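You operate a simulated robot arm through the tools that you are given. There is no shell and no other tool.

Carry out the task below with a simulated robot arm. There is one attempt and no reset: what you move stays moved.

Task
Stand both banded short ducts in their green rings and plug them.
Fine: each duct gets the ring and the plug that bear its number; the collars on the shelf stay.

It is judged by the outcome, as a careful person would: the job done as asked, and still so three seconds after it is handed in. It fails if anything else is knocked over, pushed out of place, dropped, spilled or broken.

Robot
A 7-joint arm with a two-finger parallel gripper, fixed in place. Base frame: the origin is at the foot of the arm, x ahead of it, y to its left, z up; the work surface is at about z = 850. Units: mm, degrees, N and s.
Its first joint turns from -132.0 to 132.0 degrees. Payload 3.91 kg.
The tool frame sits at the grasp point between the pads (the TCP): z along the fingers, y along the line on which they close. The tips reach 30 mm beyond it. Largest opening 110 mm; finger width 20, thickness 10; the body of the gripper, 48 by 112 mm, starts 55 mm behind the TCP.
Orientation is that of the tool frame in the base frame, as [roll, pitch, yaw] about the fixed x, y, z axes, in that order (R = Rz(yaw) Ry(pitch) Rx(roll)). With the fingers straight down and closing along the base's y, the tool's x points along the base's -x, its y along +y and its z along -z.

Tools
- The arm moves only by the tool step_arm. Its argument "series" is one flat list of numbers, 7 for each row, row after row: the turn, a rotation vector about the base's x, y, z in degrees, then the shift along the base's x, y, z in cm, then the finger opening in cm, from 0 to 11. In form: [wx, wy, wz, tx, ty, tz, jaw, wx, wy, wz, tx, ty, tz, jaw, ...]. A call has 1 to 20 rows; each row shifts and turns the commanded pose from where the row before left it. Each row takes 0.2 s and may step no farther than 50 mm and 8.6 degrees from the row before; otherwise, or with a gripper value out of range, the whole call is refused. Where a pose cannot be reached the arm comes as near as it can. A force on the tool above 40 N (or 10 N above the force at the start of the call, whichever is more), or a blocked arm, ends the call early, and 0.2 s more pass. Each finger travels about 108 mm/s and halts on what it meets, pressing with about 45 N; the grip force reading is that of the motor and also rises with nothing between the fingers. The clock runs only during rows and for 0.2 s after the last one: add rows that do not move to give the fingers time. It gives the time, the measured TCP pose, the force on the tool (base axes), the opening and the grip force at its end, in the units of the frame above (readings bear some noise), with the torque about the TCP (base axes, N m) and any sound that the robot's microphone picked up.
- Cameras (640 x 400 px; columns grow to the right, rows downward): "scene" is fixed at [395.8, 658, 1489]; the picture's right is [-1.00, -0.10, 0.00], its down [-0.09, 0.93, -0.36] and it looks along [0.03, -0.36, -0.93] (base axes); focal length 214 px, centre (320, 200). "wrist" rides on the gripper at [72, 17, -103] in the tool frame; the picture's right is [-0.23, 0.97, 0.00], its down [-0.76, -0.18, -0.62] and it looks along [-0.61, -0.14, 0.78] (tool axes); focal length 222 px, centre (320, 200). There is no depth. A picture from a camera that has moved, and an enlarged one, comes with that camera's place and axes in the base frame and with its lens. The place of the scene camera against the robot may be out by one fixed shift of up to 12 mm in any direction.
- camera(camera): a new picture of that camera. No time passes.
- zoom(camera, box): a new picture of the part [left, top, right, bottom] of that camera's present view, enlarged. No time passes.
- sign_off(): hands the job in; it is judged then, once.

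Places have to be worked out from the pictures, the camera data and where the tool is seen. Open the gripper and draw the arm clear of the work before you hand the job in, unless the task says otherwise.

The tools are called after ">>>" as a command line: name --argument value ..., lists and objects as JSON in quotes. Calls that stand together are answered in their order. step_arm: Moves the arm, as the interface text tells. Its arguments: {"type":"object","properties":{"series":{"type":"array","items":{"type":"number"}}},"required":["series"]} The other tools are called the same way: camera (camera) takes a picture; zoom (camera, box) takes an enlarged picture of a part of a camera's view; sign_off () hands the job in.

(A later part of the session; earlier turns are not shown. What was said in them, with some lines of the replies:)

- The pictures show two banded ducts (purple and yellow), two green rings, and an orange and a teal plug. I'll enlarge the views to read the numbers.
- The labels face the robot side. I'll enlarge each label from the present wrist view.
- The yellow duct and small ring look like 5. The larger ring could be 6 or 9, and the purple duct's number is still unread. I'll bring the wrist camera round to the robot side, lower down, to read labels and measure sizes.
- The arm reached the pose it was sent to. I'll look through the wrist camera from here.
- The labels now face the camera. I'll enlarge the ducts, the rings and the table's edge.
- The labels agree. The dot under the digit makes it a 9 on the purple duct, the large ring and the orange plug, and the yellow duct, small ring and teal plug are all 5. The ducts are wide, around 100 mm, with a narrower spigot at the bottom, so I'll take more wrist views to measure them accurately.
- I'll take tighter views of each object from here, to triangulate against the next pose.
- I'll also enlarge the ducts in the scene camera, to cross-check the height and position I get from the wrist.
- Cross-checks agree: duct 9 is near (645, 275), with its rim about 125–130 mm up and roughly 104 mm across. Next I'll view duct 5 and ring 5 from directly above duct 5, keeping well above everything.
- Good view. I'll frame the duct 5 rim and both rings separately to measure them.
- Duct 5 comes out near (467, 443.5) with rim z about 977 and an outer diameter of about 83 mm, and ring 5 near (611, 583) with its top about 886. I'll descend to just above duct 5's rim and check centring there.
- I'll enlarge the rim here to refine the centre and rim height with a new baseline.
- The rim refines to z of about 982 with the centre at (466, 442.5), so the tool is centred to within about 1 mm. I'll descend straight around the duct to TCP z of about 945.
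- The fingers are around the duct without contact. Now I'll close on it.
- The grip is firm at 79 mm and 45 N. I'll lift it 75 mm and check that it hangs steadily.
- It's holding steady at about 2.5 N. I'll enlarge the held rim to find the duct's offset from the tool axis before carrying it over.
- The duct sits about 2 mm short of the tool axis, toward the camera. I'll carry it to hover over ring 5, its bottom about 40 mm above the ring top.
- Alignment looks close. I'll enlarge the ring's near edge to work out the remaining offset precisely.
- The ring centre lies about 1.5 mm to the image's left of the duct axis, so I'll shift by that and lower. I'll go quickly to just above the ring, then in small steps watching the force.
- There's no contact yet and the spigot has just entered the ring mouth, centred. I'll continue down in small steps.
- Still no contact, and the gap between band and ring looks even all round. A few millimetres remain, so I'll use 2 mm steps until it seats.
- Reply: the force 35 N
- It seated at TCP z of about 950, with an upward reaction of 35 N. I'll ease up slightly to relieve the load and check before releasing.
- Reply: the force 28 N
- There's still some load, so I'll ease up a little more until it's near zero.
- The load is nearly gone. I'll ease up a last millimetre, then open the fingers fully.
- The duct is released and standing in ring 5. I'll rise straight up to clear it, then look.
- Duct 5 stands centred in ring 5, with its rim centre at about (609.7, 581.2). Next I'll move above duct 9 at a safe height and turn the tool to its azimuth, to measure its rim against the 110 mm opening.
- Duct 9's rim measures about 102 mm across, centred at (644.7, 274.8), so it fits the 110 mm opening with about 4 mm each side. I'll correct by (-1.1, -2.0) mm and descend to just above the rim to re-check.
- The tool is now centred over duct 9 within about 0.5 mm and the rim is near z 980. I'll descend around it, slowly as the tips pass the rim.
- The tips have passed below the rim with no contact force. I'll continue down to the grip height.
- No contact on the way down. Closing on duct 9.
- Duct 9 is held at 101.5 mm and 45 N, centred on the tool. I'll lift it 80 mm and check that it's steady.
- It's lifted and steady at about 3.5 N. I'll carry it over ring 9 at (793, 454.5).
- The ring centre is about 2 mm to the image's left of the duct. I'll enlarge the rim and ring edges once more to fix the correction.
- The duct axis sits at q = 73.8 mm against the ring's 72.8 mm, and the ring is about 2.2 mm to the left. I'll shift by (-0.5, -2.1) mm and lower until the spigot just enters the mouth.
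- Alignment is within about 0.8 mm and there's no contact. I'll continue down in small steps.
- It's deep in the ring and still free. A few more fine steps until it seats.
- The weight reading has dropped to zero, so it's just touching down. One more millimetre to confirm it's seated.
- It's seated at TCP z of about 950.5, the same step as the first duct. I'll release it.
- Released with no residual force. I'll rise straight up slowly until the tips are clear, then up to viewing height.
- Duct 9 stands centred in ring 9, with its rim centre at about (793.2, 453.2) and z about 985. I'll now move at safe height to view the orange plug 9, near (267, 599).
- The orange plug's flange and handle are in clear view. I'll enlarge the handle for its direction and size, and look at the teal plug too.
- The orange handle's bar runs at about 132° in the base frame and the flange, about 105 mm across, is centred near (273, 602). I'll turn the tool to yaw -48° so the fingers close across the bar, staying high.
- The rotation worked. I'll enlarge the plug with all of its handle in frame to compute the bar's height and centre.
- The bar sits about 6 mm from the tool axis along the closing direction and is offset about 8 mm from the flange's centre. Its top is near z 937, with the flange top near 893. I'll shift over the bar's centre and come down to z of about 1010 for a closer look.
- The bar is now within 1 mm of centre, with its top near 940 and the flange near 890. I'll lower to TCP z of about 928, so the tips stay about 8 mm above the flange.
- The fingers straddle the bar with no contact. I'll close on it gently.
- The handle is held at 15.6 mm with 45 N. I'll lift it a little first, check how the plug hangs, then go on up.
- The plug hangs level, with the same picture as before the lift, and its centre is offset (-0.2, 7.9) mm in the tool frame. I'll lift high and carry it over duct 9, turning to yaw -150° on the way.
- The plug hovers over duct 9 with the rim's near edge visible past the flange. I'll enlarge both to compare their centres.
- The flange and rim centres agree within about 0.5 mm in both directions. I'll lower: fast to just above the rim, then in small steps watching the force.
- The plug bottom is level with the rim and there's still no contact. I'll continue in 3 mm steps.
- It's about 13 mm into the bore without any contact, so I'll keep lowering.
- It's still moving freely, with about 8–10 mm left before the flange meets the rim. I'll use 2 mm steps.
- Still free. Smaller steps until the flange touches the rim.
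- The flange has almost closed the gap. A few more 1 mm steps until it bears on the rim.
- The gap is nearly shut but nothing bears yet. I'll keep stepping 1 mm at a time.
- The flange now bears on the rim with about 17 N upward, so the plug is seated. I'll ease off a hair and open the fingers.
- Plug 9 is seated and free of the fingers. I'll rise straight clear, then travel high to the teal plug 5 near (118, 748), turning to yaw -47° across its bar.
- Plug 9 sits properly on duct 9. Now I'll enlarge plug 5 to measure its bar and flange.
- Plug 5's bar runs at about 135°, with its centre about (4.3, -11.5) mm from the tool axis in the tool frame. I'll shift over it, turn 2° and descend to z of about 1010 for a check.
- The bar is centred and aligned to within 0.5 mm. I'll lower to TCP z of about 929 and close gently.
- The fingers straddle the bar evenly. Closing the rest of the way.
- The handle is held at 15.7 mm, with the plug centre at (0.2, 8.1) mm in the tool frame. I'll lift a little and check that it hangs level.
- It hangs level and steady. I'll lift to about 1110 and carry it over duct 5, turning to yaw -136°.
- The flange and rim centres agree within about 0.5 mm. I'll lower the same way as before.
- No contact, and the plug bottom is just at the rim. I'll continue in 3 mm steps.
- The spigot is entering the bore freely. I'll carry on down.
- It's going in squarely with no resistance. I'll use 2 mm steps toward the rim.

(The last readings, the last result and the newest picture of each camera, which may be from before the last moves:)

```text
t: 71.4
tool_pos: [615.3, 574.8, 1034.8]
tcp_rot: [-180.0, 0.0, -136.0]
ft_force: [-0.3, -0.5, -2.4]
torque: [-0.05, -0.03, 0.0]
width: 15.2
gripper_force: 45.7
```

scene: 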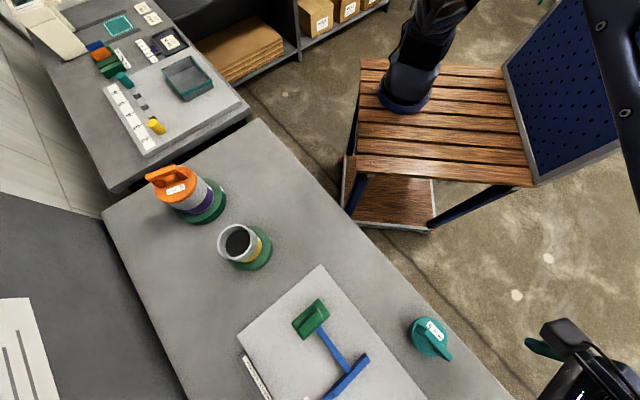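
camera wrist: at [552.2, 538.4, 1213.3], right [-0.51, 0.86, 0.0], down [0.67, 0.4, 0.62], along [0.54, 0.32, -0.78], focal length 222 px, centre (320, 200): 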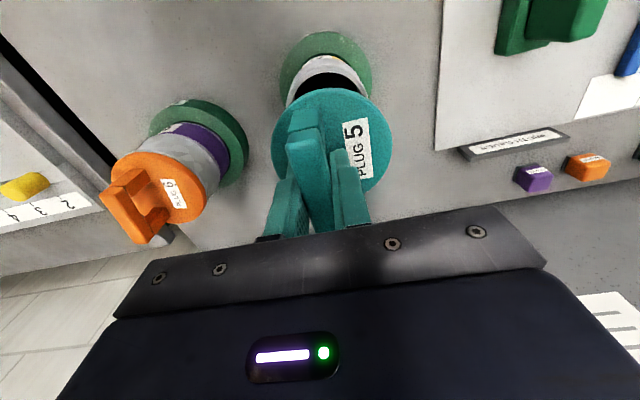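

Still free at 1034.8. Plug 9 touched down near 1028, so I'll go on in 1.5 mm steps.

>>> step_arm --series '[0, 0, 0, 0, 0, -0.15, 0.6, 0, 0, 0, 0, 0, -0.15, 0.6, 0, 0, 0, 0, 0, -0.1, 0.6, 0, 0, 0, 0, 0, 0, 0.6]'

>>> zoom --camera "scene" --box '[200, 190, 280, 270]'

```text
t: 72.4
tool_pos: [614.8, 575.1, 1031.5]
tcp_rot: [180.0, -0.1, -136.1]
ft_force: [0.2, 0.8, -1.6]
torque: [-0.02, -0.01, 0.03]
width: 15.4
gripper_force: 44.8
```

```text
5.00 times, centred on (240, 230) of scene
camera zoom: at [395.8, 658.0, 1489.0], right [-1.0, -0.1, 0.0], down [-0.09, 0.93, -0.36], along [0.03, -0.36, -0.93], focal length 1072 px, centre (720, 50)
```

zoom: 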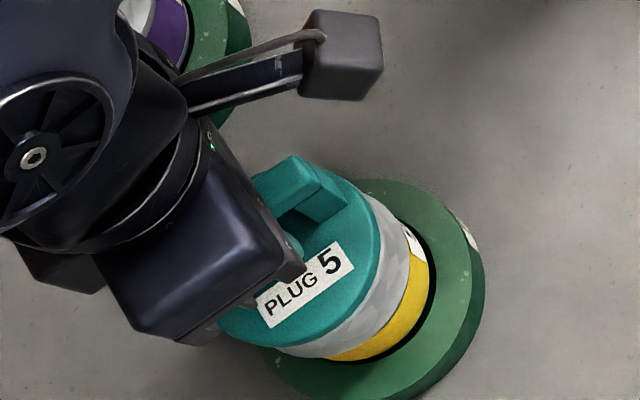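

The flange is nearly on the rim. Now 1 mm steps until contact.

>>> step_arm --series '[0, 0, 0, 0, 0, -0.1, 0.6, 0, 0, 0, 0, 0, -0.1, 0.6, 0, 0, 0, 0, 0, 0, 0.6]'

```text
t: 73.2
tool_pos: [615.8, 576.3, 1029.4]
tcp_rot: [-180.0, 0.1, -136.2]
ft_force: [-0.5, -1.2, 17.2]
torque: [-0.18, 0.16, 0.02]
width: 15.4
gripper_force: 45.3
```

The flange bears on the rim with 17 N upward, the same as plug 9. I'll ease off and open.

>>> step_arm --series '[0, 0, 0, 0, 0, 0.08, 0.6, 0, 0, 0, 0, 0, 0, 2.2, 0, 0, 0, 0, 0, 0, 4, 0, 0, 0, 0, 0, 0, 5, 0, 0, 0, 0, 0, 0, 5]'

>>> zoom --camera "wrist" --box '[220, 30, 420, 230]'

```text
t: 74.4
tool_pos: [615.6, 574.4, 1029.9]
tcp_rot: [-179.9, -0.1, -135.9]
ft_force: [-0.1, 0.4, 0.4]
torque: [0.0, -0.03, 0.03]
width: 50.3
gripper_force: 0.1
```

```text
2.00 times, centred on (320, 130) of wrist
camera zoom: at [552.0, 537.7, 1133.1], right [-0.51, 0.86, 0.0], down [0.67, 0.4, 0.62], along [0.54, 0.32, -0.78], focal length 444 px, centre (320, 340)
```

zoom: 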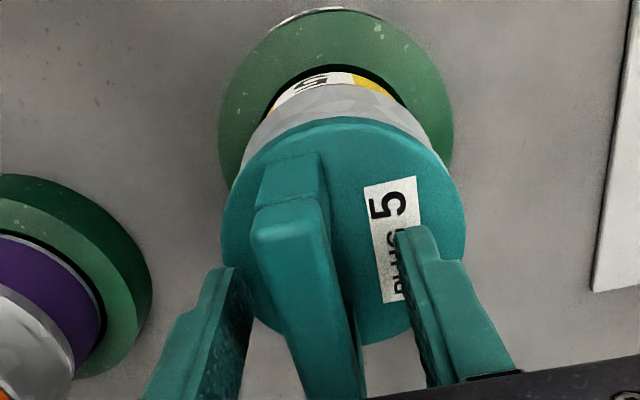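

Plug 5 is released and seated. I'll rise straight clear, then draw the arm back toward the base and look over everything.

>>> step_arm --series '[0, 0, 0, 0, 0, 2.0, 5, 0, 0, 0, 0, 0, 4.5, 5, 0, 0, 0, 0, 0, 4.5, 5, 0, 0, 0, 0, 0, 4.0, 8, 0, 0, 0, -3.0, -2.7, 0, 11, 0, 0, 0, -3.0, -2.7, 0, 11, 0, 0, 0, -3.0, -2.7, 0, 11, 0, 0, 0, -3.0, -2.7, 0, 11, 0, 0, 0, -3.0, -2.7, 0, 11, 0, 0, 0, -3.0, -2.7, 0, 11, 0, 0, 0, 0, 0, 0, 11]'

>>> camera --camera "scene"

>>> zoom --camera "scene" --box '[140, 140, 290, 290]'

>>> camera --camera "wrist"

```text
t: 76.8
tool_pos: [435.6, 411.9, 1176.9]
tcp_rot: [180.0, -0.1, -136.1]
ft_force: [-0.6, 0.8, -0.7]
torque: [-0.03, -0.01, -0.01]
width: 110.1
gripper_force: 0.1
```

```text
taken
```

scene: 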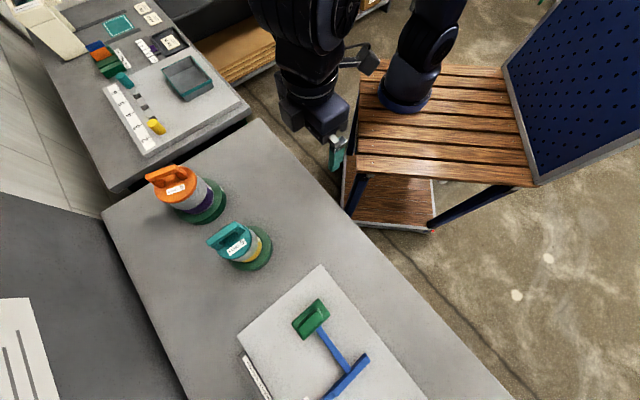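

```text
2.67 times, centred on (215, 215) of scene
camera zoom: at [395.8, 658.0, 1489.0], right [-1.0, -0.1, 0.0], down [-0.09, 0.93, -0.36], along [0.03, -0.36, -0.93], focal length 572 px, centre (600, 160)
```

zoom: 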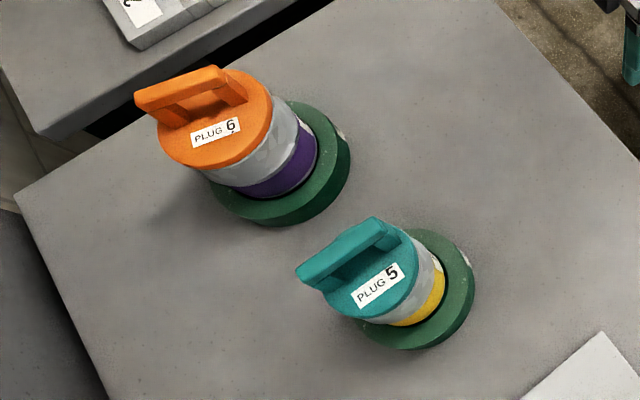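

```text
taken
camera wrist: at [372.3, 375.1, 1281.4], right [-0.51, 0.86, 0.0], down [0.67, 0.4, 0.62], along [0.54, 0.32, -0.78], focal length 222 px, centre (320, 200)
```

wrist: 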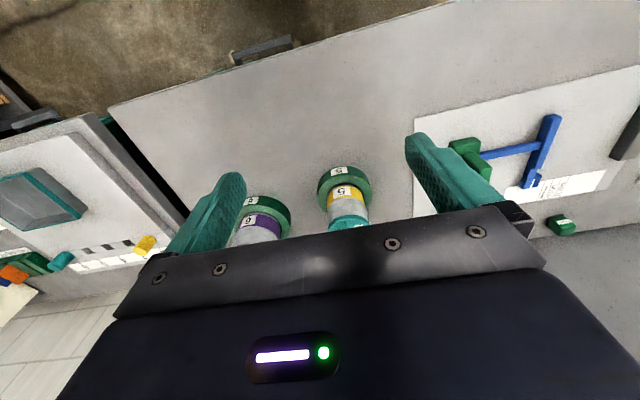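

Both ducts are standing and plugged. The digit on the orange plug now reads upright in this view, so I'll check at high magnification whether all three "dotted" labels carry the same number.

>>> zoom --camera "scene" --box '[160, 175, 200, 205]'

>>> zoom --camera "wrist" --box '[235, 190, 295, 240]'

>>> zoom --camera "wrist" --box '[310, 160, 380, 230]'

>>> zoom --camera "scene" --box '[205, 220, 275, 275]'

```text
13.33 times, centred on (180, 190) of scene
camera zoom: at [395.8, 658.0, 1489.0], right [-1.0, -0.1, 0.0], down [-0.09, 0.93, -0.36], along [0.03, -0.36, -0.93], focal length 2860 px, centre (2187, 333)
```

zoom: 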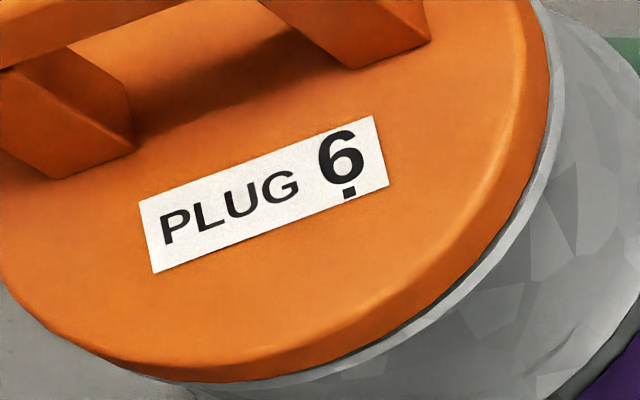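

```text
8.00 times, centred on (265, 215) of wrist
camera zoom: at [372.3, 375.1, 1281.4], right [-0.51, 0.86, 0.0], down [0.67, 0.4, 0.62], along [0.54, 0.32, -0.78], focal length 1777 px, centre (760, 80)
```

zoom: 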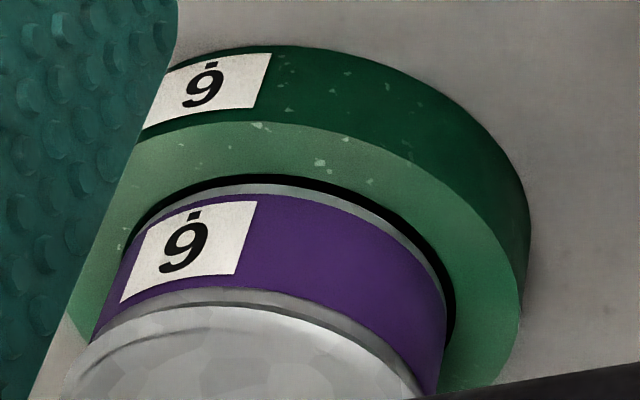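

```text
5.71 times, centred on (345, 195) of wrist
camera zoom: at [372.3, 375.1, 1281.4], right [-0.51, 0.86, 0.0], down [0.67, 0.4, 0.62], along [0.54, 0.32, -0.78], focal length 1269 px, centre (177, 229)
```

zoom: 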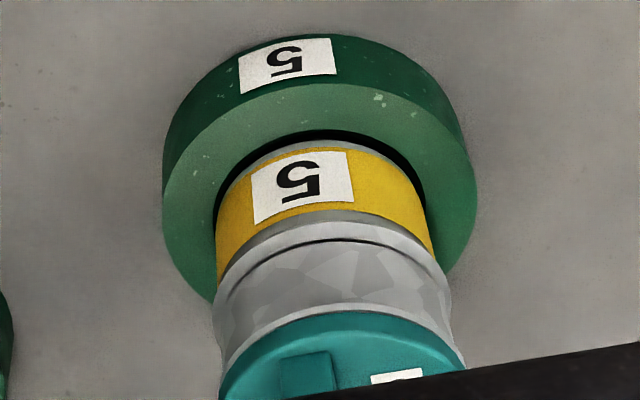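

```text
7.27 times, centred on (240, 248) of scene
camera zoom: at [395.8, 658.0, 1489.0], right [-1.0, -0.1, 0.0], down [-0.09, 0.93, -0.36], along [0.03, -0.36, -0.93], focal length 1560 px, centre (902, -146)
```

zoom: 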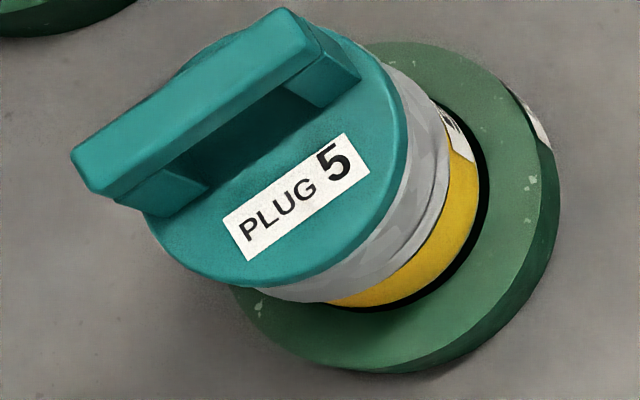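

All labels agree. The plug reads "PLUG 6", and the ring and purple duct show the same dotted digit upside down in the inverted wrist view, so they are also 6. Everything on the yellow duct is 5. Both plugs are flush, the arm is drawn clear with the gripper open, and nothing else has moved, so I'll hold briefly and take a last look.

>>> step_arm --series '[0, 0, 0, -1.5, -1.5, 1.0, 11, 0, 0, 0, 0, 0, 0, 11, 0, 0, 0, 0, 0, 0, 11, 0, 0, 0, 0, 0, 0, 11, 0, 0, 0, 0, 0, 0, 11]'

>>> camera --camera "scene"

```text
t: 78.0
tool_pos: [420.8, 397.9, 1188.7]
tcp_rot: [-180.0, 0.0, -135.9]
ft_force: [-0.3, -0.6, 0.1]
torque: [0.0, -0.02, 0.01]
width: 110.0
gripper_force: 0.0
```

```text
taken
```

scene: 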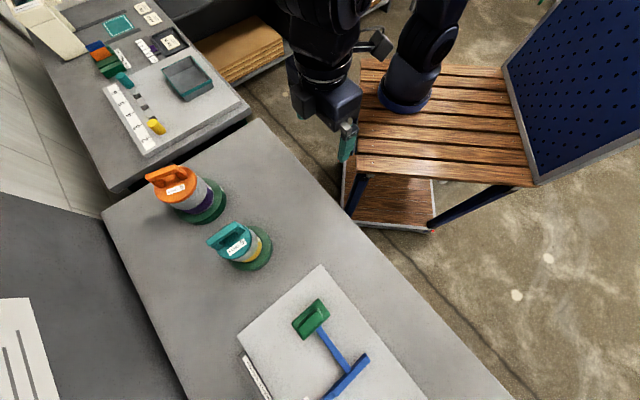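

The last picture shows both ducts standing still in their matching rings with the matching plugs in, and the arm clear with the gripper open. I'm handing the job in.

>>> sign_off

```text
The job is handed in.
```

Both banded ducts are standing in their matching green rings and plugged, and I've handed the job in. I haven't seen a result from the judging.

| Duct | Ring | Plug |
|---|---|---|
| 5 (yellow band) | 5 (smaller ring) | 5 (teal) |
| 6 (purple band) | 6 (larger ring) | 6 (orange) |

- **Seating:** each duct bottomed in its ring, and each plug's flange came to rest on the rim. The last picture, about a second after I drew the arm back, showed both standing still.
- **The 6 label:** partway through I read the dotted digit as a 9, because the wrist camera sees the labels upside down. The final close-ups show it is a 6 on the duct, ring and plug, so they match.
- **Everything else:** I saw no sign of anything else moving or falling. I never went near the shelf, so the collars on it stayed where they were. The gripper is open and the arm is drawn clear.
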